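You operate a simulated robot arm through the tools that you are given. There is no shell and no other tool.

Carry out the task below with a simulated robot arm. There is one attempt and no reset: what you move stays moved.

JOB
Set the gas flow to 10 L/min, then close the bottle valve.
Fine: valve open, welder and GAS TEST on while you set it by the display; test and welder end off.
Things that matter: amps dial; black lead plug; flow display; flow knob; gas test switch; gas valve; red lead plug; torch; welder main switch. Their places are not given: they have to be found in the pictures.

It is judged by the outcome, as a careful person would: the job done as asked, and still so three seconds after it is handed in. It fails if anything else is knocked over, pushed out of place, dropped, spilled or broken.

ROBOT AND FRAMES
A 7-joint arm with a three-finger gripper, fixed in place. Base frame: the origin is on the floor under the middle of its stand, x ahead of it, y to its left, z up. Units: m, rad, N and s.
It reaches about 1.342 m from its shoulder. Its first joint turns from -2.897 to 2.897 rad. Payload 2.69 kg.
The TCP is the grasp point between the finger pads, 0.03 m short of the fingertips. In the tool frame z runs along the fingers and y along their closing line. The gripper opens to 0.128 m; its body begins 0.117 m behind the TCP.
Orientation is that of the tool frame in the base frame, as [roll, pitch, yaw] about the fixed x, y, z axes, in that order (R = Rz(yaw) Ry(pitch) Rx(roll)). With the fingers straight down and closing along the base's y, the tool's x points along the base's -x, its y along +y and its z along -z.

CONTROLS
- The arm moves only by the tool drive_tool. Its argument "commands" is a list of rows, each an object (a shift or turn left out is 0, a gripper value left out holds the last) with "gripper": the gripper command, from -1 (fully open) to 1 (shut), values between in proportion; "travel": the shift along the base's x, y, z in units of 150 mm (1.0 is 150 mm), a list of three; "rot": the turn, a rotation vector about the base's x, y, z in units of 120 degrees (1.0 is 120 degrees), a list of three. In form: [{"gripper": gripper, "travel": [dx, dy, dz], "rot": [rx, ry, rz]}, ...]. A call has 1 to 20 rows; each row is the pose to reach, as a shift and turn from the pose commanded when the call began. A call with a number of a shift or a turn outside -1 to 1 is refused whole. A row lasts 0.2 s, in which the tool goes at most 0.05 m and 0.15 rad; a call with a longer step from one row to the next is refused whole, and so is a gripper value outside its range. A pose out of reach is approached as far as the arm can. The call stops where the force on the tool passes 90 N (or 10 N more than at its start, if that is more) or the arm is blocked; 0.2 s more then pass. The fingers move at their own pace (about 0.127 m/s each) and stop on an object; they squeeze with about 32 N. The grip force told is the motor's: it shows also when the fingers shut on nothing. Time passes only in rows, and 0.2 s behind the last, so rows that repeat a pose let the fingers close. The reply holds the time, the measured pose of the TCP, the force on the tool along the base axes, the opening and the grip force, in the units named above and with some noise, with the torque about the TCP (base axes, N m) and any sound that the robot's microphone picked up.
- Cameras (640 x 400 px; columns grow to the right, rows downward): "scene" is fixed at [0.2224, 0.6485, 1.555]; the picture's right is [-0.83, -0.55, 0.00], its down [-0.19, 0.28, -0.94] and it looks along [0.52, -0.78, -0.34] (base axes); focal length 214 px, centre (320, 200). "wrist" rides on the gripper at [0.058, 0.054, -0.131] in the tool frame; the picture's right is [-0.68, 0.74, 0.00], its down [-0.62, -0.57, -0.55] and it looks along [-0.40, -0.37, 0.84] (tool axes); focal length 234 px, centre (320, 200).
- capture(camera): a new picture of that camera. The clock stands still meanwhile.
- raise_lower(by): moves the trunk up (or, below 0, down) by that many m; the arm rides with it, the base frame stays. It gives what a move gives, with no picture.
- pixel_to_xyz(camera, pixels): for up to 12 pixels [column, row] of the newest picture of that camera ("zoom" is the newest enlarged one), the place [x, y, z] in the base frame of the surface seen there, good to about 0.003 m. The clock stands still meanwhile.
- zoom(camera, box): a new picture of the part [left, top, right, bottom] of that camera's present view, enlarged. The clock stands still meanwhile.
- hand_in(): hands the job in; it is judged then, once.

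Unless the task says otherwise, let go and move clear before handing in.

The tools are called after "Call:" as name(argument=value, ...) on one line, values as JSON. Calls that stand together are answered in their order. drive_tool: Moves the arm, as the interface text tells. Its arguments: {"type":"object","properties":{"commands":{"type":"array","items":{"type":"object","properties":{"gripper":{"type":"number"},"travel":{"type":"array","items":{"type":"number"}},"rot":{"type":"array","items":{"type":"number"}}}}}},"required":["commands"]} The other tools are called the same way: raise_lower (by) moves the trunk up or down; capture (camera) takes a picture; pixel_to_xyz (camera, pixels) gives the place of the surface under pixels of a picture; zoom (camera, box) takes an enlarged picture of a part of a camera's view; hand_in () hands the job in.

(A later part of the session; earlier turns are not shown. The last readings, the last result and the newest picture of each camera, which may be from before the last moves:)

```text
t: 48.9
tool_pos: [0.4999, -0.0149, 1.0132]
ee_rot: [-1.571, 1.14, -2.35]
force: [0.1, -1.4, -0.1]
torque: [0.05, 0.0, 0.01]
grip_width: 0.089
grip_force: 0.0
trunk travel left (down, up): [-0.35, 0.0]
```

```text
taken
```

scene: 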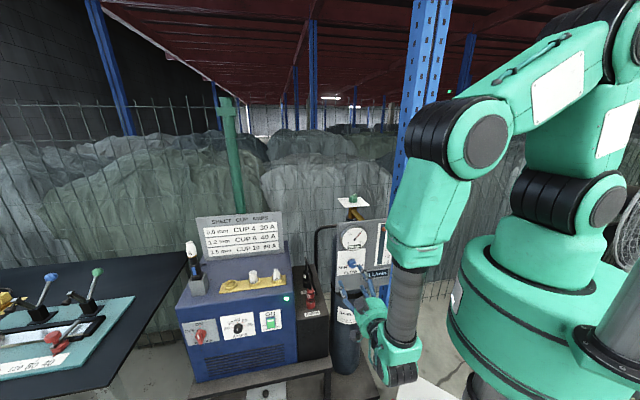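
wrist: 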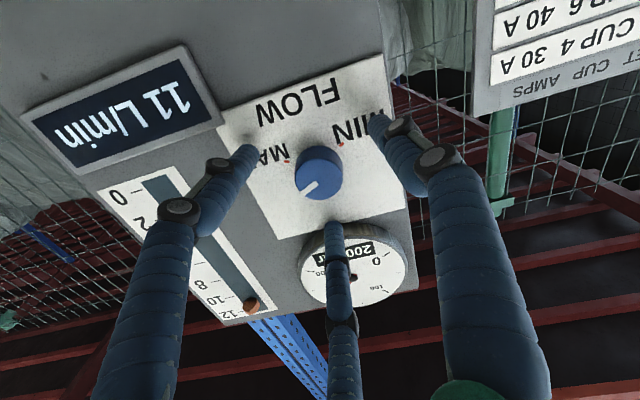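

The TCP reads z=1.0132, slightly high. I'll trim −3 mm and grip.

Call:
drive_tool(commands=[{"gripper": -0.4, "travel": [0.005, 0.005, -0.02]}, {"gripper": -0.4, "travel": [0.005, 0.005, -0.02]}, {"gripper": 1, "travel": [0.005, 0.005, -0.02]}, {"gripper": 1, "travel": [0.005, 0.005, -0.02]}, {"gripper": 1, "travel": [0.005, 0.005, -0.02]}, {"gripper": 1, "travel": [0.005, 0.005, -0.02]}])

Call:
capture(camera="wrist")

```text
t: 50.3
tool_pos: [0.5015, -0.0151, 1.0094]
ee_rot: [-1.568, 1.144, -2.347]
force: [0.4, -12.8, 29.0]
torque: [-0.66, -0.61, -0.34]
grip_width: 0.0357
grip_force: 32.1
trunk travel left (down, up): [-0.35, 0.0]
```

```text
taken
```

wrist: 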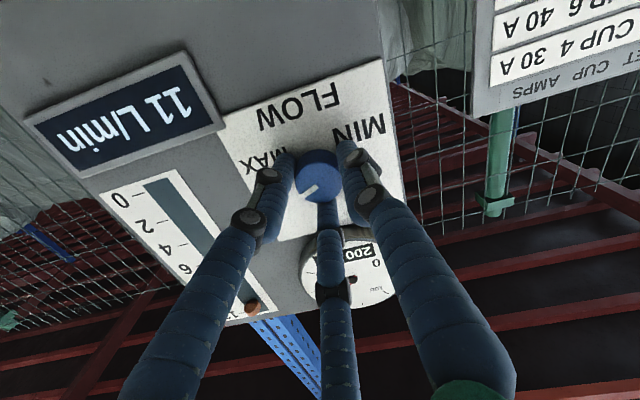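

Gripped; display still 11 L/min. I'll turn counter-clockwise 14° while nudging up 1.5 mm to unload.

Call:
drive_tool(commands=[{"gripper": 1, "travel": [0, 0, 0.01], "rot": [-0.0275, 0.0275, 0]}, {"gripper": 1, "travel": [0, 0, 0.01], "rot": [-0.055, 0.055, 0]}, {"gripper": 1, "travel": [0, 0, 0.01], "rot": [-0.0825, 0.0825, 0]}, {"gripper": 1, "travel": [0, 0, 0.01], "rot": [-0.0825, 0.0825, 0]}, {"gripper": 1, "travel": [0, 0, 0.01], "rot": [-0.0825, 0.0825, 0]}])

Call:
capture(camera="wrist")

Call:
zoom(camera="wrist", box=[0, 0, 320, 330])

```text
t: 51.5
tool_pos: [0.5013, -0.0153, 1.0107]
ee_rot: [-1.575, 0.896, -2.353]
force: [8.0, -17.5, 26.4]
torque: [-0.43, -0.37, -0.21]
grip_width: 0.0353
grip_force: 32.0
trunk travel left (down, up): [-0.35, 0.0]
```

```text
taken
```

wrist: 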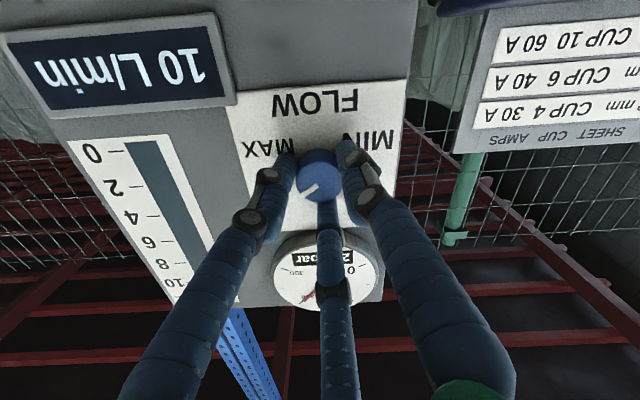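

```text
1.21 times, centred on (160, 165) of wrist
```

zoom: 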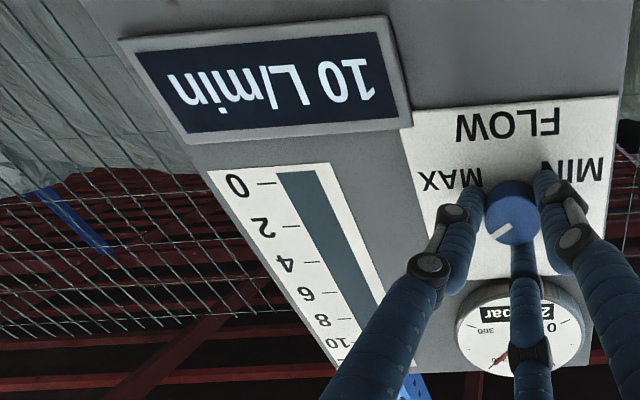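

Display reads 10 L/min. To centre within the "10" window, I'll probe a little further counter-clockwise to find where it drops to 9.

Call:
drive_tool(commands=[{"gripper": 1, "rot": [-0.0147, 0.0147, 0]}, {"gripper": 1, "rot": [-0.0295, 0.0295, 0]}, {"gripper": 1, "rot": [-0.0295, 0.0295, 0]}, {"gripper": 1, "rot": [-0.0295, 0.0295, 0]}])

Call:
zoom(camera="wrist", box=[0, 0, 320, 330])

Call:
zoom(camera="scene", box=[325, 200, 405, 300])

```text
t: 52.5
tool_pos: [0.5007, -0.0143, 1.011]
ee_rot: [-1.574, 0.813, -2.354]
force: [14.5, -14.4, 39.9]
torque: [-0.58, -0.57, 0.07]
grip_width: 0.0354
grip_force: 31.8
trunk travel left (down, up): [-0.35, 0.0]
```

```text
1.21 times, centred on (160, 165) of wrist
```

zoom: 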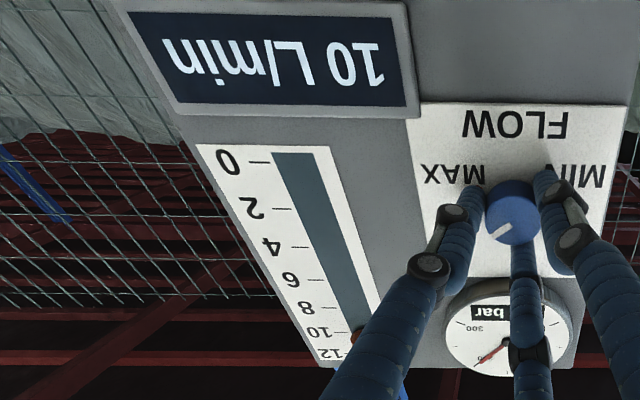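

```text
4.00 times, centred on (365, 250) of scene
```

zoom: 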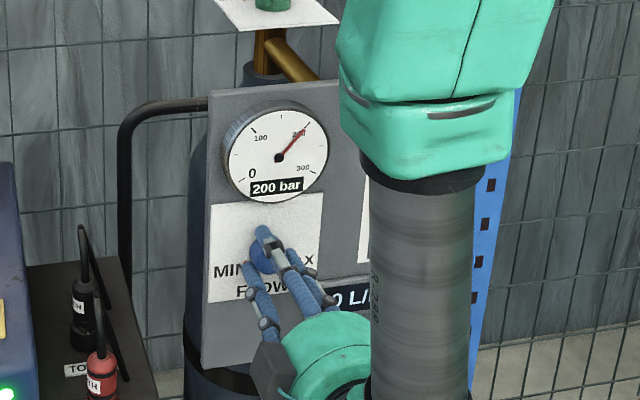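

Still 10 L/min at −19°. I'll go another −5° with a 2 mm upward trim to reduce the 40 N side load.

Call:
drive_tool(commands=[{"gripper": 1, "travel": [0, 0, 0.013], "rot": [-0.0147, 0.0147, 0]}, {"gripper": 1, "travel": [0, 0, 0.013], "rot": [-0.0295, 0.0295, 0]}, {"gripper": 1, "travel": [0, 0, 0.013], "rot": [-0.0295, 0.0295, 0]}, {"gripper": 1, "travel": [0, 0, 0.013], "rot": [-0.0295, 0.0295, 0]}])

Call:
zoom(camera="wrist", box=[0, 0, 320, 330])

```text
t: 53.5
tool_pos: [0.5002, -0.015, 1.0102]
ee_rot: [-1.578, 0.722, -2.355]
force: [12.1, -9.1, -7.8]
torque: [0.31, 0.32, 0.02]
grip_width: 0.0346
grip_force: 44.7
trunk travel left (down, up): [-0.35, 0.0]
```

```text
1.21 times, centred on (160, 165) of wrist
```

zoom: 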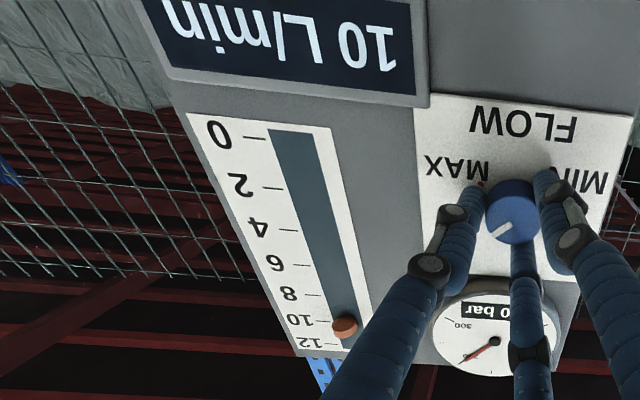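

Still 10 L/min (float a bit past the 10 tick). Continuing −5° to find the 9/10 boundary.

Call:
drive_tool(commands=[{"gripper": 1, "rot": [-0.0147, 0.0147, 0]}, {"gripper": 1, "rot": [-0.0295, 0.0295, 0]}, {"gripper": 1, "rot": [-0.0295, 0.0295, 0]}, {"gripper": 1, "rot": [-0.0295, 0.0295, 0]}])

Call:
zoom(camera="wrist", box=[0, 0, 320, 330])

```text
t: 54.5
tool_pos: [0.5008, -0.0149, 1.01]
ee_rot: [-1.578, 0.633, -2.356]
force: [10.8, -8.8, -22.5]
torque: [0.48, 0.47, 0.14]
grip_width: 0.0348
grip_force: 45.0
trunk travel left (down, up): [-0.35, 0.0]
```

```text
1.21 times, centred on (160, 165) of wrist
```

zoom: 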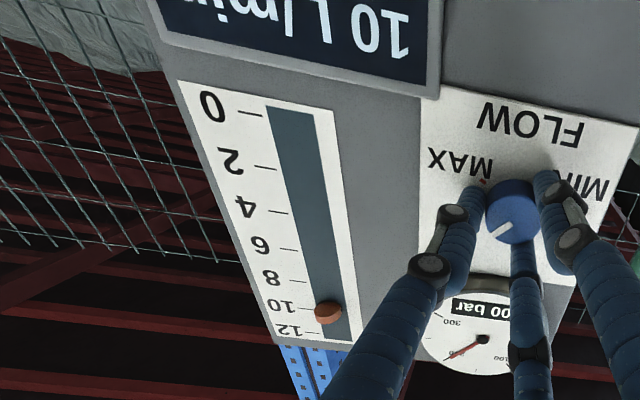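

Still 10; the pointer stays fixed relative to the fingers so the knob is following. Another −5°.

Call:
drive_tool(commands=[{"gripper": 1, "travel": [0, 0, -0.007], "rot": [-0.0147, 0.0147, 0]}, {"gripper": 1, "travel": [0, 0, -0.007], "rot": [-0.0295, 0.0295, 0]}, {"gripper": 1, "travel": [0, 0, -0.007], "rot": [-0.0295, 0.0295, 0]}, {"gripper": 1, "travel": [0, 0, -0.007], "rot": [-0.0295, 0.0295, 0]}])

Call:
zoom(camera="wrist", box=[0, 0, 320, 330])

Call:
zoom(camera="scene", box=[325, 200, 405, 300])

```text
t: 55.5
tool_pos: [0.4999, -0.014, 1.0096]
ee_rot: [-1.576, 0.547, -2.355]
force: [-4.2, 0.2, -16.0]
torque: [0.25, 0.25, -0.02]
grip_width: 0.0349
grip_force: 44.9
trunk travel left (down, up): [-0.35, 0.0]
```

```text
1.21 times, centred on (160, 165) of wrist
```

zoom: 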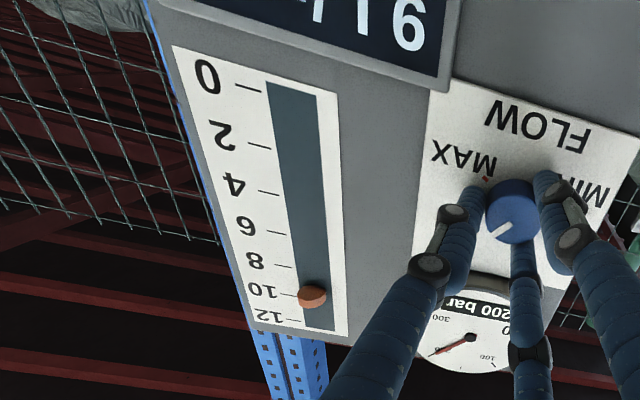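

```text
4.00 times, centred on (365, 250) of scene
```

zoom: 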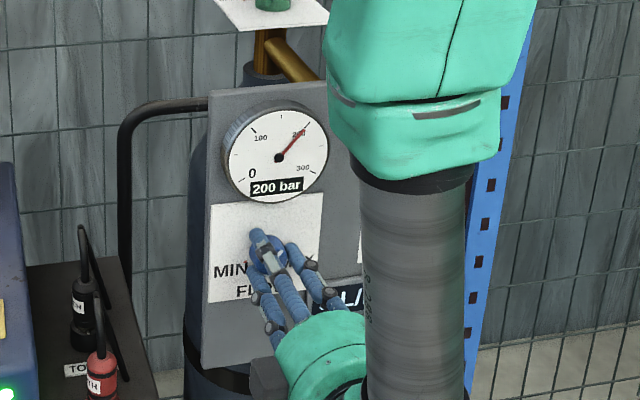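

Now it shows 9, so the 9/10 boundary lies between −29° and −34°. I'll measure the float height against the scale ticks to tell whether the display rounds or truncates.

Call:
zoom(camera="wrist", box=[80, 160, 180, 290])

Call:
pixel_to_xyz(camera="wrist", pixels=[[153, 245], [148, 245], [158, 245], [122, 243], [124, 263.5], [121, 220], [113, 192], [105, 157], [104, 118], [102, 72], [153, 240], [153, 250]])

```text
3.08 times, centred on (130, 225) of wrist
```

zoom: 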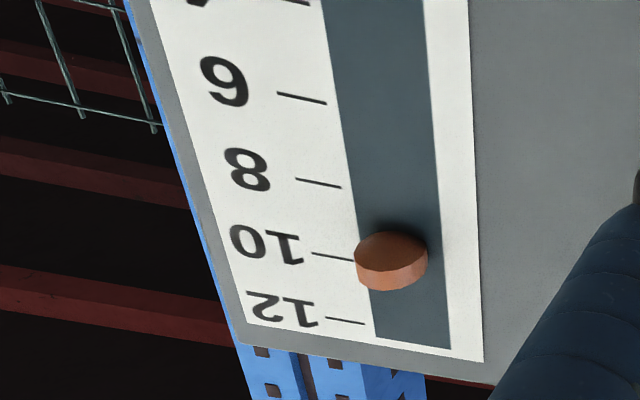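

```text
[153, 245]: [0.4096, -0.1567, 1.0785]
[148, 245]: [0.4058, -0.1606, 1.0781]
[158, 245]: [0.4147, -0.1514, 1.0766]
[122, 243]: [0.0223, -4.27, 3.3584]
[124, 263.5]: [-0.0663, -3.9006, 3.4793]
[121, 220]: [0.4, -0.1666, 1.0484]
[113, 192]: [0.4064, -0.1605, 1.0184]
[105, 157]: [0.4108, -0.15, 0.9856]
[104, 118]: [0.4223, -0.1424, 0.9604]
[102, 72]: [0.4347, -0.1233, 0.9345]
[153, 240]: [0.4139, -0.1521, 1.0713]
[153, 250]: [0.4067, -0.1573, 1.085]
```

Let me query the exact tick ends for 8, 10, 12 and float edges.

Call:
pixel_to_xyz(camera="wrist", pixels=[[139, 244], [136, 220.5], [143.5, 264.5], [131, 193.3], [153, 236], [153, 233], [153, 253], [142.5, 246], [164, 244], [172, 244], [153, 257], [150, 225]])

Call:
capture(camera="wrist")

```text
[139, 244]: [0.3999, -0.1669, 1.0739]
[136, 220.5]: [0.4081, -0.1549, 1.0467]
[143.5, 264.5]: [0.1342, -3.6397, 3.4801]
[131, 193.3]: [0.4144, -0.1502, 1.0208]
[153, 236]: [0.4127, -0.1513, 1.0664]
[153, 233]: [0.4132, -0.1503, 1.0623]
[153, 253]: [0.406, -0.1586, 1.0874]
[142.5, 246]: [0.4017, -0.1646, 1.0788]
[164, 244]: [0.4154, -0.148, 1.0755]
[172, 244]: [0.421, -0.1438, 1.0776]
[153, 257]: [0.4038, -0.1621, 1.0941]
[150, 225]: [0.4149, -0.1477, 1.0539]
```

```text
taken
```

wrist: 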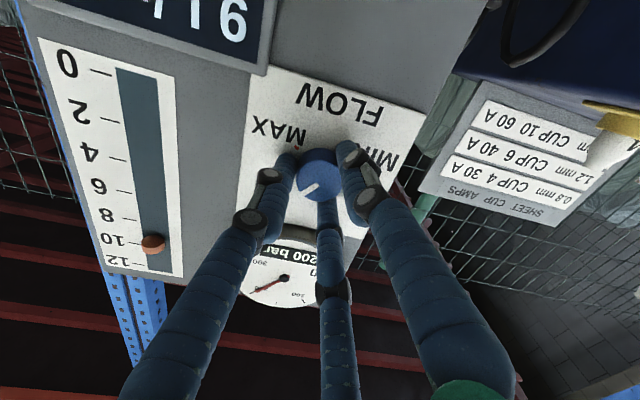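

I realize "wrist" pixel queries refer to the last full capture, not the zoom; I've just taken a fresh capture (float at (152,244)), so I'll re-query on that.

Call:
pixel_to_xyz(camera="wrist", pixels=[[139, 244], [136, 220.5], [143, 264.5], [131, 193.3], [153, 245], [153, 240], [153, 236], [153, 250], [145, 246], [162, 244], [150, 225], [108, 72.5]])

```text
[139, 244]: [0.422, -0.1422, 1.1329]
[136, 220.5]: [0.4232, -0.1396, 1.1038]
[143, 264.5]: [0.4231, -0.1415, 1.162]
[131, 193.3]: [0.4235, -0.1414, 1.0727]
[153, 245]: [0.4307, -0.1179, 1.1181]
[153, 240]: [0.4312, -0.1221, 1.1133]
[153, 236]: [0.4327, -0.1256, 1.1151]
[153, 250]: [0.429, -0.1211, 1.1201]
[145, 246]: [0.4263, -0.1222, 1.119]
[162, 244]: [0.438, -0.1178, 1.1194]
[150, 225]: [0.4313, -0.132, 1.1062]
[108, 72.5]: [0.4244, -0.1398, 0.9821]
```

With correct data: ticks are 15 mm per L/min (10 at z=1.133), float centre ≈1.1185–1.12 → ~9.1–9.3, so the display rounds and exact 10 is ~10° clockwise of the 9/10 boundary. I'll turn back clockwise 12.5°.

Call:
drive_tool(commands=[{"gripper": 1, "rot": [0.0245, -0.0245, 0]}, {"gripper": 1, "rot": [0.049, -0.049, 0]}, {"gripper": 1, "rot": [0.0736, -0.0736, 0]}, {"gripper": 1, "rot": [0.0736, -0.0736, 0]}, {"gripper": 1, "rot": [0.0736, -0.0736, 0]}])

Call:
capture(camera="wrist")

Call:
zoom(camera="wrist", box=[80, 160, 200, 320])

```text
t: 56.7
tool_pos: [0.5001, -0.014, 1.0111]
ee_rot: [-1.576, 0.764, -2.354]
force: [-8.9, -0.4, -23.5]
torque: [0.44, 0.43, -0.2]
grip_width: 0.0349
grip_force: 45.0
trunk travel left (down, up): [-0.35, 0.0]
```

```text
taken
```

wrist: 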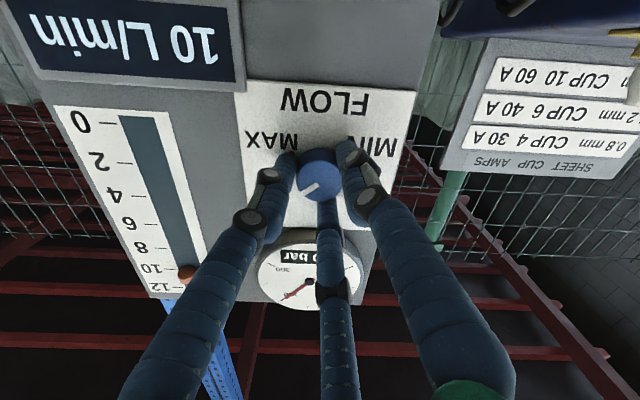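

```text
2.50 times, centred on (140, 240) of wrist
```

zoom: 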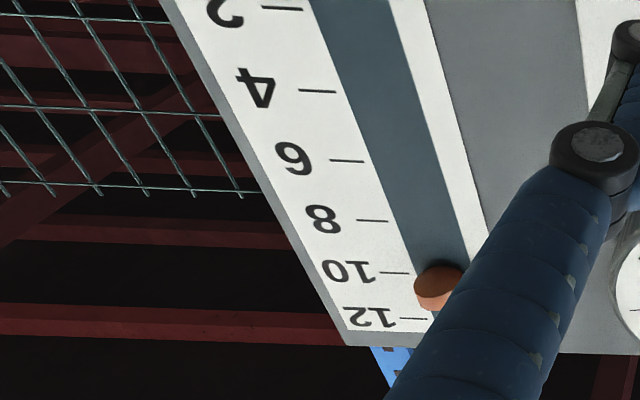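

Display shows 10 L/min. I'll check the float height against ticks from this capture.

Call:
pixel_to_xyz(camera="wrist", pixels=[[173, 269], [181, 287.4], [166, 248.3], [183, 278], [184, 280], [184, 275], [188, 270], [182, 281], [179, 276], [186, 276]])

```text
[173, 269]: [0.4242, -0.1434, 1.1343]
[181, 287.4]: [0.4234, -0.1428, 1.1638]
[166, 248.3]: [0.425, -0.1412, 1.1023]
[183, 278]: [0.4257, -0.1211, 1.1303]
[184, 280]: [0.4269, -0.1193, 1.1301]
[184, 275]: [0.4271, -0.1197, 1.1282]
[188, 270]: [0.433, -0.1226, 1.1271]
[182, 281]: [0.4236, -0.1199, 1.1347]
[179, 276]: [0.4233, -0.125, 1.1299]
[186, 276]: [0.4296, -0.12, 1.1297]
```

The float centre (~1.131) sits right at the 10 tick (1.1335) and 0.764 rad is centred in the "10" window. I'll unload the side force by 1 mm, then open gently and back out.

Call:
drive_tool(commands=[{"gripper": 1, "travel": [0, 0, -0.0067]}, {"gripper": 1, "travel": [0, 0, -0.0067]}])

Call:
drive_tool(commands=[{"gripper": 0.2}, {"gripper": 0.0}, {"gripper": -0.1}, {"gripper": -0.1}])

Call:
capture(camera="wrist")

```text
t: 57.3
tool_pos: [0.5004, -0.0156, 1.0104]
ee_rot: [-1.573, 0.768, -2.352]
force: [-10.9, -1.1, -12.5]
torque: [0.23, 0.26, -0.32]
grip_width: 0.035
grip_force: 45.2
trunk travel left (down, up): [-0.35, 0.0]
```

```text
t: 58.3
tool_pos: [0.5016, -0.0149, 1.0094]
ee_rot: [-1.573, 0.766, -2.353]
force: [0.1, 0.1, -0.2]
torque: [0.02, 0.0, 0.03]
grip_width: 0.0703
grip_force: 0.0
trunk travel left (down, up): [-0.35, 0.0]
```

```text
taken
```

wrist: 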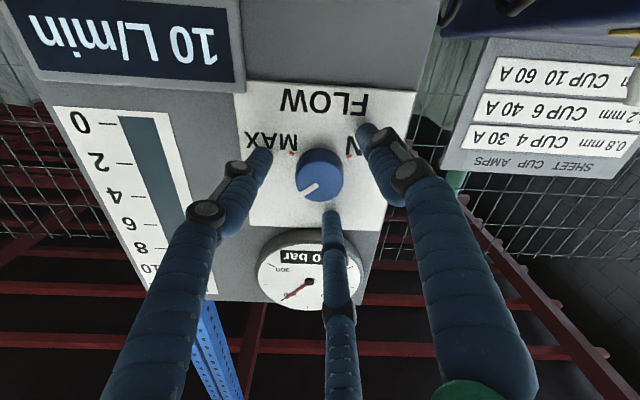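

Released with the display still at 10 L/min. Backing away straight along the normal.

Call:
drive_tool(commands=[{"gripper": -0.1, "travel": [-0.1, 0.1, 0]}, {"gripper": -0.1, "travel": [-0.25, 0.25, 0]}, {"gripper": -0.1, "travel": [-0.4, 0.4, 0]}, {"gripper": -0.1, "travel": [-0.55, 0.55, 0]}, {"gripper": -0.1, "travel": [-0.55, 0.55, 0]}])

Call:
capture(camera="wrist")

Call:
zoom(camera="scene", box=[330, 200, 400, 300])

```text
t: 59.5
tool_pos: [0.4165, 0.0681, 1.0088]
ee_rot: [-1.571, 0.764, -2.351]
force: [-0.2, 0.9, 0.1]
torque: [-0.01, 0.0, -0.01]
grip_width: 0.0706
grip_force: 0.1
trunk travel left (down, up): [-0.35, 0.0]
```

```text
taken
```

wrist: 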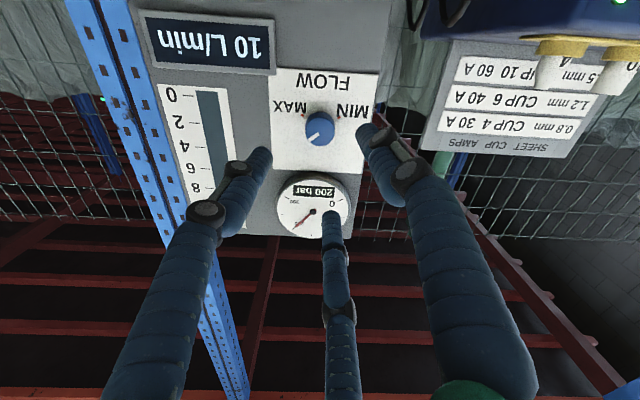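

```text
4.00 times, centred on (365, 250) of scene
```

zoom: 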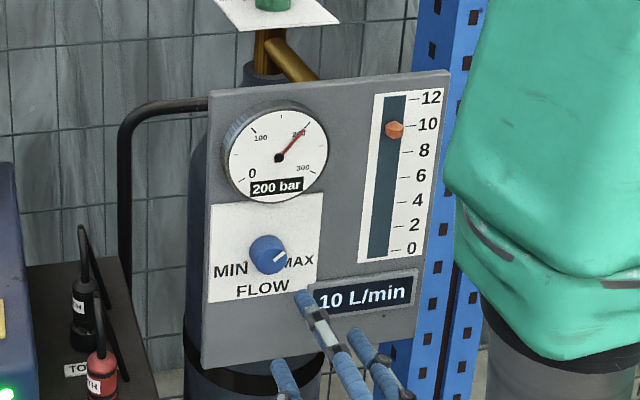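

The scene view confirms "10 L/min" with the float at 10, pressure 200 bar. Quick close look at the knob pointer and float for a sanity check of centring.

Call:
zoom(camera="scene", box=[372, 218, 396, 268])

Call:
zoom(camera="wrist", box=[285, 95, 355, 155])

Call:
capture(camera="scene")

Call:
pixel_to_xyz(camera="scene", pixels=[[383.5, 232.3], [383.5, 231.5], [383.5, 233.2], [387.3, 231.7], [387.3, 225], [387.3, 238], [384.5, 232.3], [382.5, 232.5]])

```text
8.00 times, centred on (384, 243) of scene
```

zoom: 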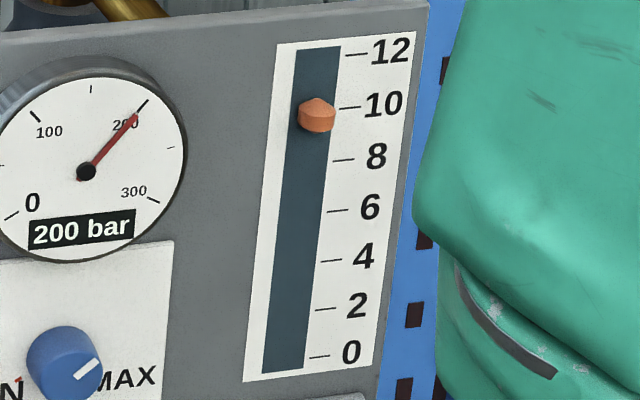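

```text
6.67 times, centred on (320, 125) of wrist
```

zoom: 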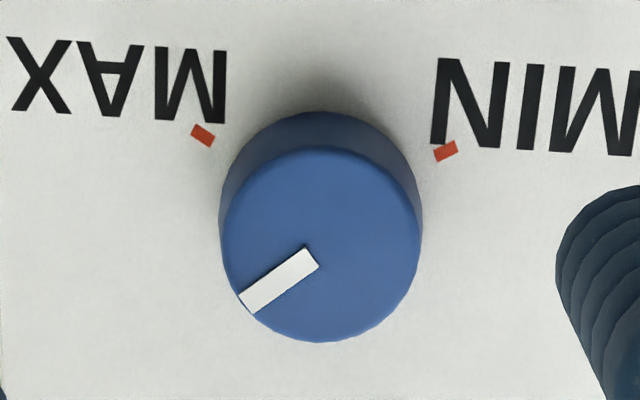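

```text
taken
```

scene: 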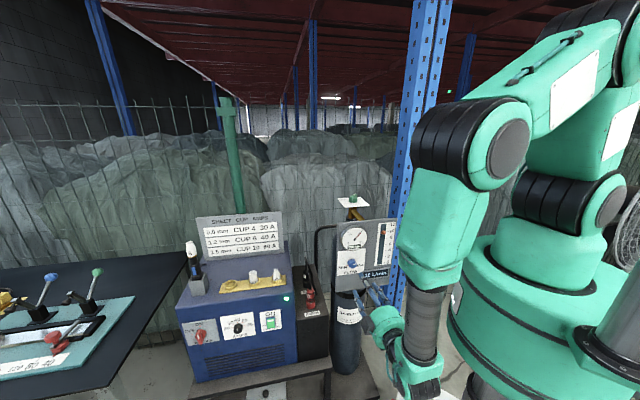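

```text
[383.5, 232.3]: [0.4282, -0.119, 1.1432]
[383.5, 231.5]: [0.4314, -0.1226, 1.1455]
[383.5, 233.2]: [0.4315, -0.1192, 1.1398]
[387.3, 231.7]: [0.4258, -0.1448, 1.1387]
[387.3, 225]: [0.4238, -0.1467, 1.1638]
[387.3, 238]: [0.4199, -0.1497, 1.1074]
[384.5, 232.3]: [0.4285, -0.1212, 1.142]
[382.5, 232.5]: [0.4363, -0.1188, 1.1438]
```

Flow is set: float within ~0.1 of the 10 tick and display steady at 10. Now I'll go back along the front toward the GAS TEST rocker with fingers closed.

Call:
drive_tool(commands=[{"gripper": 1, "travel": [0.19, 0.21, 0]}, {"gripper": 1, "travel": [0.39, 0.42, 0]}, {"gripper": 1, "travel": [0.58, 0.63, 0]}, {"gripper": 1, "travel": [0.773, 0.837, 0]}])

Call:
drive_tool(commands=[{"gripper": 1, "travel": [0.13, 0.14, 0], "rot": [0.0442, -0.0442, 0]}, {"gripper": 1, "travel": [0.26, 0.28, 0], "rot": [0.0884, -0.0884, 0]}, {"gripper": 1, "travel": [0.39, 0.42, 0], "rot": [0.1326, -0.1326, 0]}, {"gripper": 1, "travel": [0.52, 0.56, 0], "rot": [0.1768, -0.1768, 0]}, {"gripper": 1, "travel": [0.65, 0.7, 0], "rot": [0.221, -0.221, 0]}, {"gripper": 1, "travel": [0.773, 0.837, 0], "rot": [0.2652, -0.2652, 0]}])

Call:
capture(camera="scene")

Call:
zoom(camera="scene", box=[330, 200, 400, 300])

```text
t: 60.5
tool_pos: [0.5341, 0.193, 1.0091]
ee_rot: [-1.575, 0.764, -2.356]
force: [-0.7, 0.5, -0.6]
torque: [0.0, 0.04, 0.02]
grip_width: 0.0019
grip_force: 31.8
trunk travel left (down, up): [-0.35, 0.0]
```

```text
t: 61.9
tool_pos: [0.6505, 0.3175, 1.0079]
ee_rot: [-1.441, 1.552, -2.218]
force: [0.3, -0.3, -1.0]
torque: [0.0, -0.04, 0.03]
grip_width: 0.002
grip_force: 31.6
trunk travel left (down, up): [-0.35, 0.0]
```

```text
taken
```

scene: 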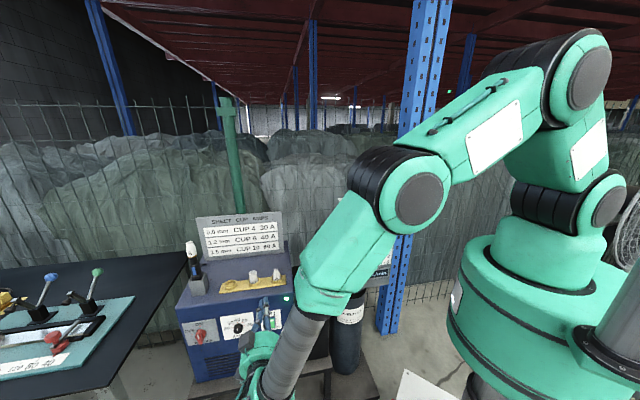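

```text
4.00 times, centred on (365, 250) of scene
```

zoom: 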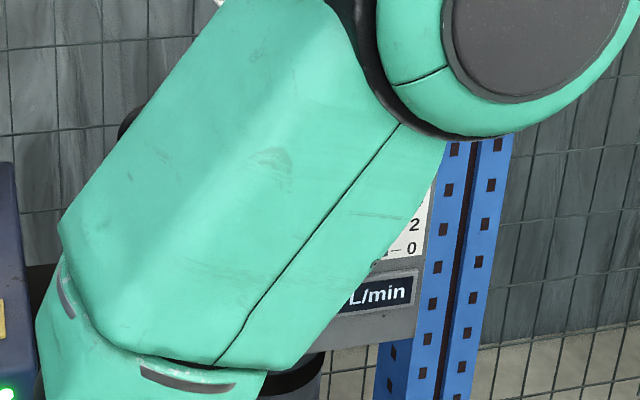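

The gripper is at the standoff in front of the rocker column. I'll lower the trunk back by 0.2 m to its original height.

Call:
raise_lower(by=-0.2)

Call:
capture(camera="wrist")

Call:
capture(camera="scene")

```text
t: 64.1
tool_pos: [0.6512, 0.3187, 0.8089]
ee_rot: [-1.454, 1.552, -2.236]
force: [0.1, -0.3, -0.7]
torque: [-0.03, -0.02, -0.04]
grip_width: 0.0021
grip_force: 31.3
trunk travel left (down, up): [-0.15, 0.2]
```

```text
taken
```

wrist: 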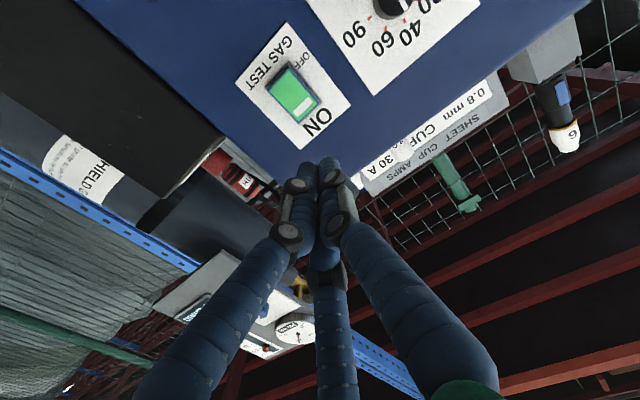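

```text
taken
```

scene: 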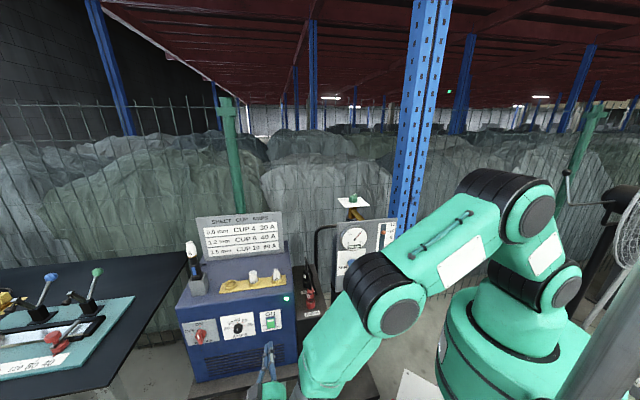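

The rocker is green/ON in view at (293,93). I'll measure its present geometry to press its lower half.

Call:
zoom(camera="wrist", box=[233, 20, 353, 160])

Call:
pixel_to_xyz(camera="wrist", pixels=[[282, 76], [276, 82], [287, 74], [285, 82], [290, 90], [297, 98], [303, 106], [311, 103], [300, 113], [270, 95], [330, 105], [262, 84]])

```text
2.86 times, centred on (293, 90) of wrist
```

zoom: 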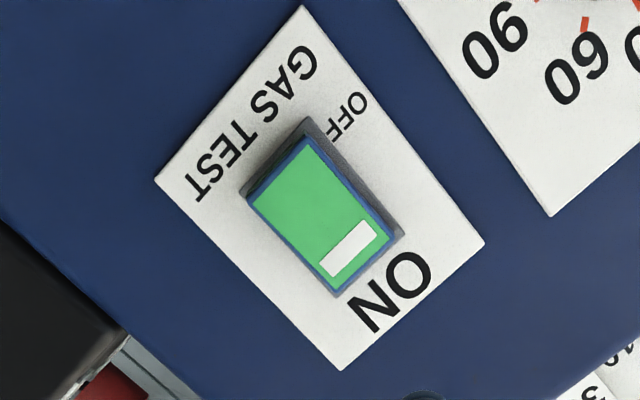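

```text
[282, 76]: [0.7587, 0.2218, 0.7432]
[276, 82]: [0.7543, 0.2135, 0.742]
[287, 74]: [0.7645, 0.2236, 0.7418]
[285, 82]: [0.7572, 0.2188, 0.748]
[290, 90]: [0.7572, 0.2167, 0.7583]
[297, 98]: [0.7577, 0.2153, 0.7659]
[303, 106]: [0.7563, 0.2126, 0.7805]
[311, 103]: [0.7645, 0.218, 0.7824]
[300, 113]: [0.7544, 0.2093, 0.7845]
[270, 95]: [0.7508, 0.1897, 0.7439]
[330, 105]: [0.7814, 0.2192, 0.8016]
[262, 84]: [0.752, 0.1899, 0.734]
```

In ON state the rocker's bottom edge is 17 mm proud (z≈0.74). I'll drop to its lower half and advance to just short of contact.

Call:
drive_tool(commands=[{"gripper": 1, "travel": [0.01, 0.01, -0.24]}, {"gripper": 1, "travel": [0.01, 0.01, -0.473]}, {"gripper": 1, "travel": [0.2, -0.18, -0.473]}, {"gripper": 1, "travel": [0.38, -0.36, -0.473]}, {"gripper": 1, "travel": [0.501, -0.481, -0.473]}, {"gripper": 1, "travel": [0.501, -0.481, -0.473]}])

Call:
capture(camera="wrist")

Call:
zoom(camera="scene", box=[220, 290, 320, 370])

```text
t: 65.5
tool_pos: [0.7267, 0.2451, 0.7343]
ee_rot: [-1.46, 1.55, -2.241]
force: [0.1, 0.1, 0.0]
torque: [0.02, 0.01, 0.04]
grip_width: 0.002
grip_force: 31.7
trunk travel left (down, up): [-0.15, 0.2]
```

```text
taken
```

wrist: 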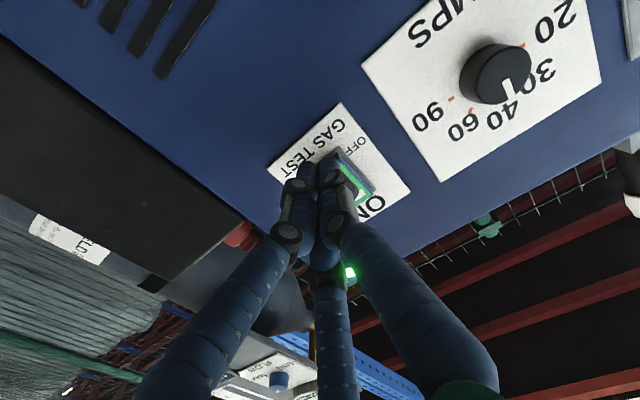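

```text
5.00 times, centred on (270, 330) of scene
```

zoom: 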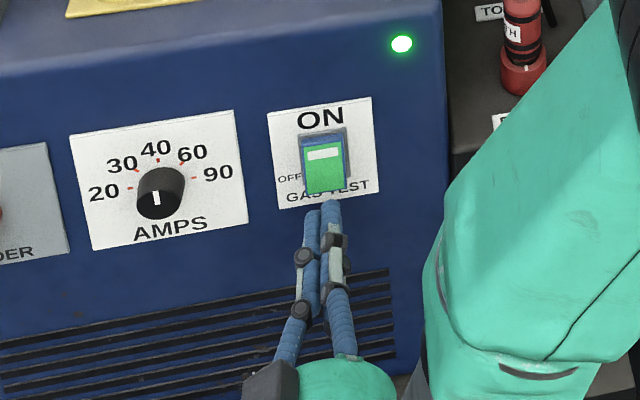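

The fist is lined up a little low (z=0.734). I'll raise it 8 mm and press in slowly.

Call:
drive_tool(commands=[{"gripper": 1, "travel": [0, 0, 0.053]}, {"gripper": 1, "travel": [0.02, -0.02, 0.053]}, {"gripper": 1, "travel": [0.04, -0.04, 0.053]}, {"gripper": 1, "travel": [0.055, -0.055, 0.053]}, {"gripper": 1, "travel": [0.07, -0.07, 0.053]}, {"gripper": 1, "travel": [0.07, -0.07, 0.053]}])

Call:
capture(camera="wrist")

Call:
zoom(camera="scene", box=[220, 290, 320, 370])

```text
t: 66.9
tool_pos: [0.7368, 0.2343, 0.745]
ee_rot: [-1.459, 1.549, -2.241]
force: [-0.3, 0.1, -0.8]
torque: [0.0, -0.01, 0.0]
grip_width: 0.0021
grip_force: 31.7
trunk travel left (down, up): [-0.15, 0.2]
```

```text
taken
```

wrist: 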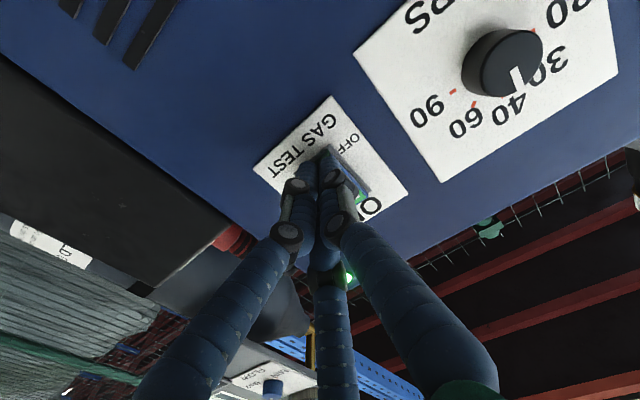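

```text
5.00 times, centred on (270, 330) of scene
```

zoom: 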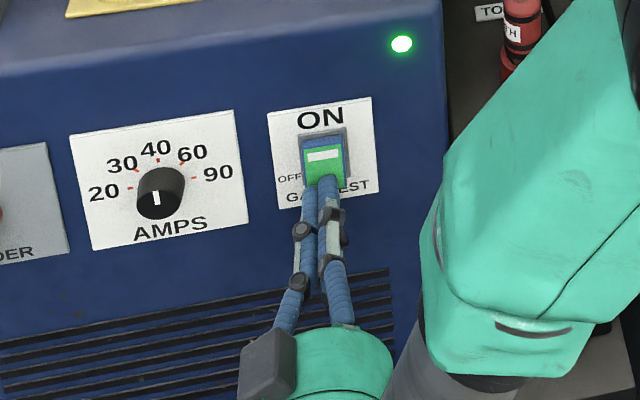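

Still green – need a bit more. Pressing another ~7 mm.

Call:
drive_tool(commands=[{"gripper": 1, "travel": [0.012, -0.012, 0]}, {"gripper": 1, "travel": [0.024, -0.024, 0]}, {"gripper": 1, "travel": [0.035, -0.035, 0]}, {"gripper": 1, "travel": [0.035, -0.035, 0]}])

Call:
zoom(camera="scene", box=[220, 290, 320, 370])

```text
t: 67.9
tool_pos: [0.7379, 0.232, 0.7463]
ee_rot: [-1.364, 1.548, -2.141]
force: [-61.6, 58.2, -6.3]
torque: [-0.84, -0.83, -0.5]
grip_width: 0.0019
grip_force: 31.9
trunk travel left (down, up): [-0.15, 0.2]
```

```text
5.00 times, centred on (270, 330) of scene
```

zoom: 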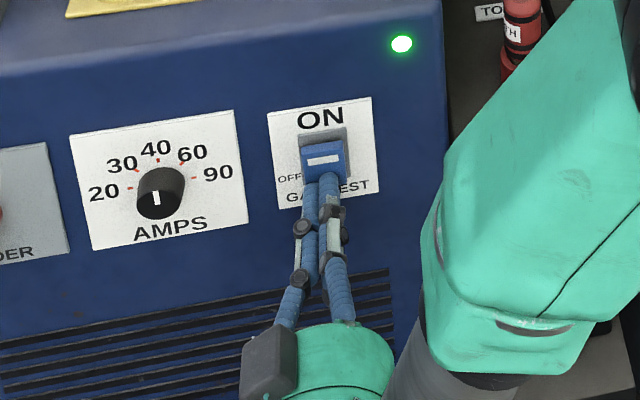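

The rocker snapped back to blue – GAS TEST is OFF. Backing straight out now.

Call:
drive_tool(commands=[{"gripper": 1, "travel": [-0.05, 0.05, 0]}, {"gripper": 1, "travel": [-0.2, 0.2, 0]}, {"gripper": 1, "travel": [-0.4, 0.4, 0]}, {"gripper": 1, "travel": [-0.6, 0.6, 0]}, {"gripper": 1, "travel": [-0.75, 0.75, 0]}])

Call:
capture(camera="scene")

Call:
zoom(camera="scene", box=[160, 290, 320, 370])

```text
t: 69.1
tool_pos: [0.6262, 0.3443, 0.7475]
ee_rot: [-1.493, 1.55, -2.275]
force: [0.3, 0.9, 0.0]
torque: [0.01, 0.03, 0.01]
grip_width: 0.0023
grip_force: 31.5
trunk travel left (down, up): [-0.15, 0.2]
```

```text
taken
```

scene: 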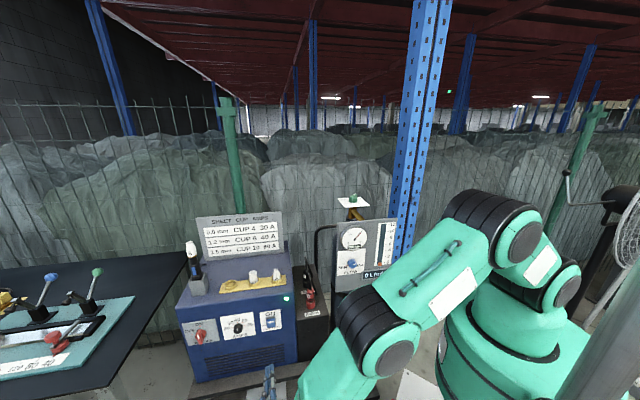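

```text
4.00 times, centred on (240, 330) of scene
```

zoom: 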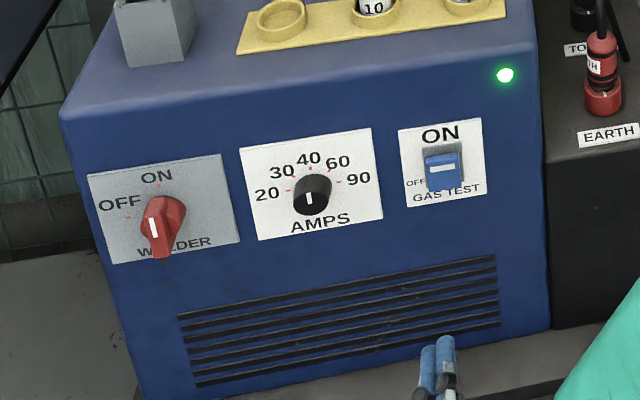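

GAS TEST is off (blue), amps dial unchanged, welder lamp still lit. Now I'll slide over to the welder switch and open the fingers.

Call:
drive_tool(commands=[{"gripper": 1, "travel": [0.24, 0.185, 0.02]}, {"gripper": 0, "travel": [0.48, 0.37, 0.04]}, {"gripper": -1, "travel": [0.714, 0.554, 0.062]}])

Call:
drive_tool(commands=[{"gripper": -1, "travel": [0.24, 0.185, 0.02]}, {"gripper": -1, "travel": [0.48, 0.37, 0.04]}, {"gripper": -1, "travel": [0.714, 0.554, 0.062]}, {"gripper": -1, "travel": [0.714, 0.554, 0.062]}])

Call:
capture(camera="wrist")

Call:
capture(camera="scene")

```text
t: 69.9
tool_pos: [0.7365, 0.4267, 0.7515]
ee_rot: [-1.465, 1.548, -2.244]
force: [-0.1, -0.3, 0.0]
torque: [-0.01, -0.02, 0.05]
grip_width: 0.1273
grip_force: 0.3
trunk travel left (down, up): [-0.15, 0.2]
```

```text
t: 70.9
tool_pos: [0.8421, 0.5116, 0.7634]
ee_rot: [-1.451, 1.552, -2.232]
force: [-0.3, -0.8, 0.5]
torque: [-0.03, 0.0, 0.04]
grip_width: 0.1281
grip_force: 0.0
trunk travel left (down, up): [-0.15, 0.2]
```

```text
taken
```

wrist: 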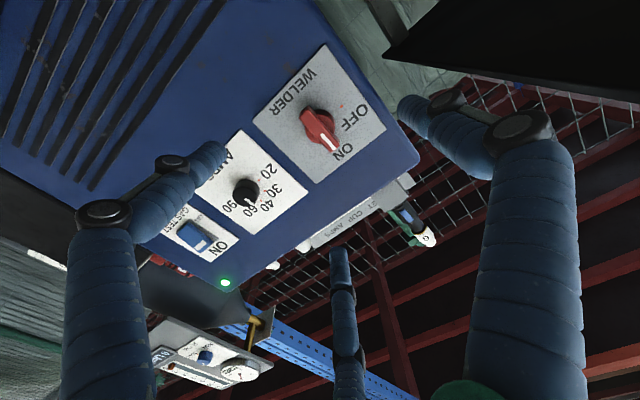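

```text
taken
```

scene: 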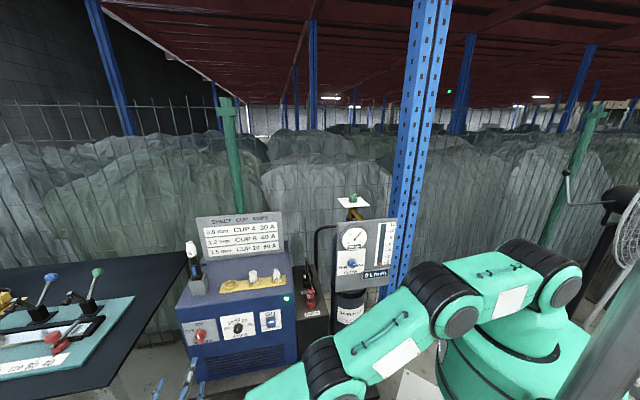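

The switch bar is vertical (ON) at (318,130) in the wrist view. I'll measure it before moving in.

Call:
pixel_to_xyz(camera="wrist", pixels=[[308, 114], [313, 121], [318, 129], [324, 137], [330, 145], [314, 130], [323, 125], [334, 150], [340, 106]])

Call:
zoom(camera="wrist", box=[260, 70, 380, 190])

```text
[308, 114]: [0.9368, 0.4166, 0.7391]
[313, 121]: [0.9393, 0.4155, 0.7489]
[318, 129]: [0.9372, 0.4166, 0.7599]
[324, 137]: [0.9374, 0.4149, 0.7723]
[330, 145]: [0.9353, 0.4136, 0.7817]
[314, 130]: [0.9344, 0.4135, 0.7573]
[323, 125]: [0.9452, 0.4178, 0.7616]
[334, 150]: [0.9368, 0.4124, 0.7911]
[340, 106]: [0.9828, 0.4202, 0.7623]
```

```text
3.33 times, centred on (320, 130) of wrist
```

zoom: 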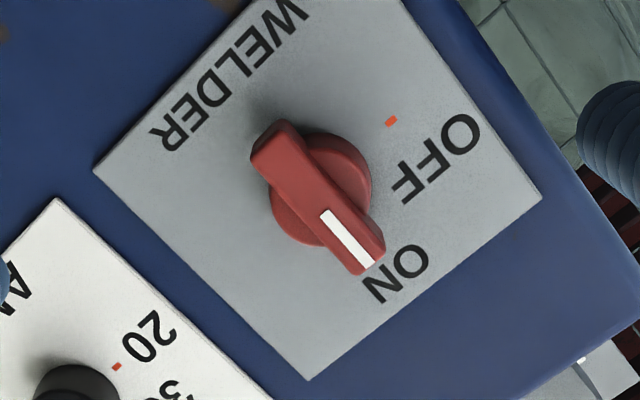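

Bar centre is at x+y≈1.353, z≈0.764. I'll advance to straddle it and close.

Call:
drive_tool(commands=[{"gripper": -1, "travel": [0.18, -0.18, 0.004]}, {"gripper": -1, "travel": [0.36, -0.36, 0.004]}, {"gripper": -1, "travel": [0.48, -0.49, 0.004]}, {"gripper": -1, "travel": [0.539, -0.551, 0.004]}, {"gripper": -1, "travel": [0.539, -0.551, 0.004]}, {"gripper": 1, "travel": [0.539, -0.551, 0.004]}, {"gripper": 1, "travel": [0.539, -0.551, 0.004]}, {"gripper": 1, "travel": [0.539, -0.551, 0.004]}, {"gripper": 1, "travel": [0.539, -0.551, 0.004]}])

Call:
capture(camera="wrist")

Call:
zoom(camera="scene", box=[140, 280, 300, 400])

```text
t: 72.9
tool_pos: [0.9225, 0.4249, 0.7617]
ee_rot: [-1.455, 1.55, -2.237]
force: [-1.2, -3.3, 2.3]
torque: [0.01, -0.06, -0.06]
grip_width: 0.0399
grip_force: 45.2
trunk travel left (down, up): [-0.15, 0.2]
```

```text
taken
```

wrist: 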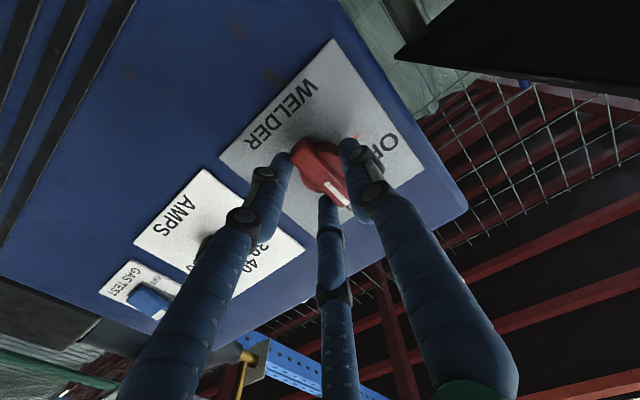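

```text
3.33 times, centred on (220, 340) of scene
```

zoom: 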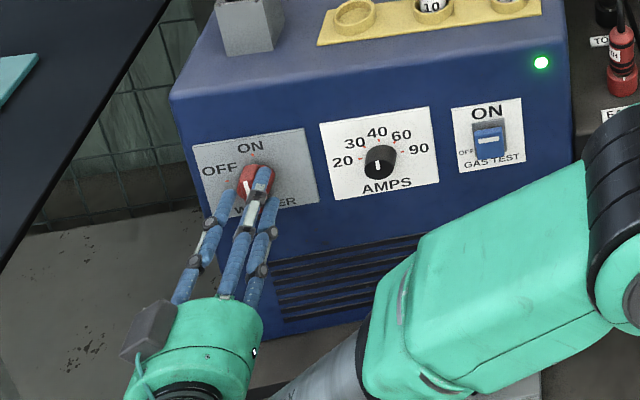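

Gripped the bar (width 0.040), same as before. Now rotating counter-clockwise 90° back toward OFF.

Call:
drive_tool(commands=[{"gripper": 1, "rot": [-0.0442, 0.0442, 0]}, {"gripper": 1, "rot": [-0.0884, 0.0884, 0]}, {"gripper": 1, "rot": [-0.1326, 0.1326, 0]}, {"gripper": 1, "rot": [-0.1768, 0.1768, 0]}, {"gripper": 1, "rot": [-0.221, 0.221, 0]}, {"gripper": 1, "rot": [-0.2652, 0.2652, 0]}])

Call:
drive_tool(commands=[{"gripper": 1, "rot": [-0.0442, 0.0442, 0]}, {"gripper": 1, "rot": [-0.0884, 0.0884, 0]}, {"gripper": 1, "rot": [-0.1326, 0.1326, 0]}, {"gripper": 1, "rot": [-0.1768, 0.1768, 0]}, {"gripper": 1, "rot": [-0.221, 0.221, 0]}, {"gripper": 1, "rot": [-0.2652, 0.2652, 0]}, {"gripper": 1, "rot": [-0.2652, 0.2652, 0]}])

Call:
capture(camera="wrist")

Call:
zoom(camera="scene", box=[140, 280, 300, 400])

```text
t: 74.3
tool_pos: [0.9221, 0.4235, 0.7651]
ee_rot: [-1.575, 0.762, -2.353]
force: [-30.2, -23.0, 3.7]
torque: [-0.67, -0.67, -0.02]
grip_width: 0.0401
grip_force: 45.6
trunk travel left (down, up): [-0.15, 0.2]
```

```text
t: 75.9
tool_pos: [0.9235, 0.4261, 0.7666]
ee_rot: [-1.576, -0.019, -2.355]
force: [-35.6, -25.4, 7.8]
torque: [0.56, -0.62, -1.66]
grip_width: 0.0397
grip_force: 44.7
trunk travel left (down, up): [-0.15, 0.2]
```

```text
taken
```

wrist: 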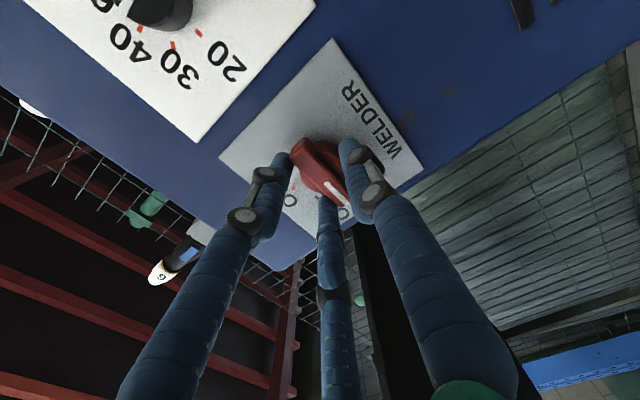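

```text
3.33 times, centred on (220, 340) of scene
```

zoom: 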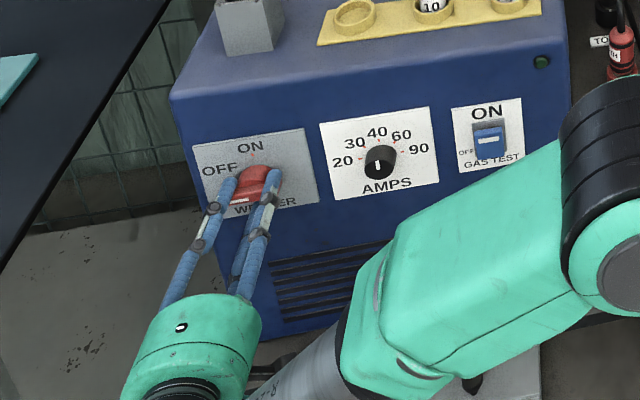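

The lamp is dark and the bar is horizontal at OFF. Releasing and backing out.

Call:
drive_tool(commands=[{"gripper": -1}, {"gripper": -1}, {"gripper": -1}, {"gripper": -1, "travel": [-0.15, 0.15, 0]}, {"gripper": -1, "travel": [-0.35, 0.35, 0]}, {"gripper": -1, "travel": [-0.55, 0.55, 0]}, {"gripper": -1, "travel": [-0.65, 0.65, 0]}])

Call:
capture(camera="scene")

Call:
zoom(camera="scene", box=[160, 290, 320, 370])

```text
t: 77.5
tool_pos: [0.8287, 0.5247, 0.7659]
ee_rot: [-1.577, -0.021, -2.355]
force: [0.0, 0.7, -0.2]
torque: [0.0, 0.0, -0.01]
grip_width: 0.1282
grip_force: 0.1
trunk travel left (down, up): [-0.15, 0.2]
```

```text
taken
```

scene: 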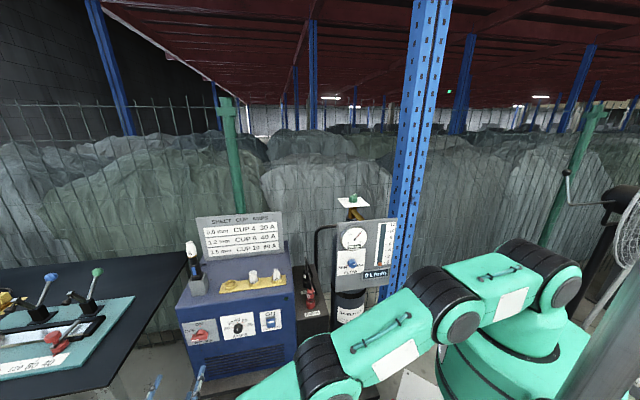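

```text
4.00 times, centred on (240, 330) of scene
```

zoom: 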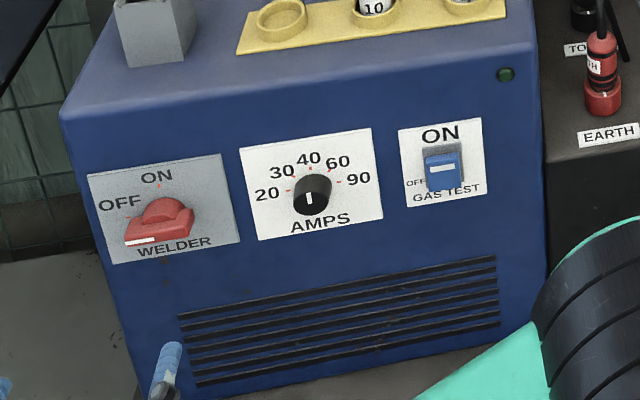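

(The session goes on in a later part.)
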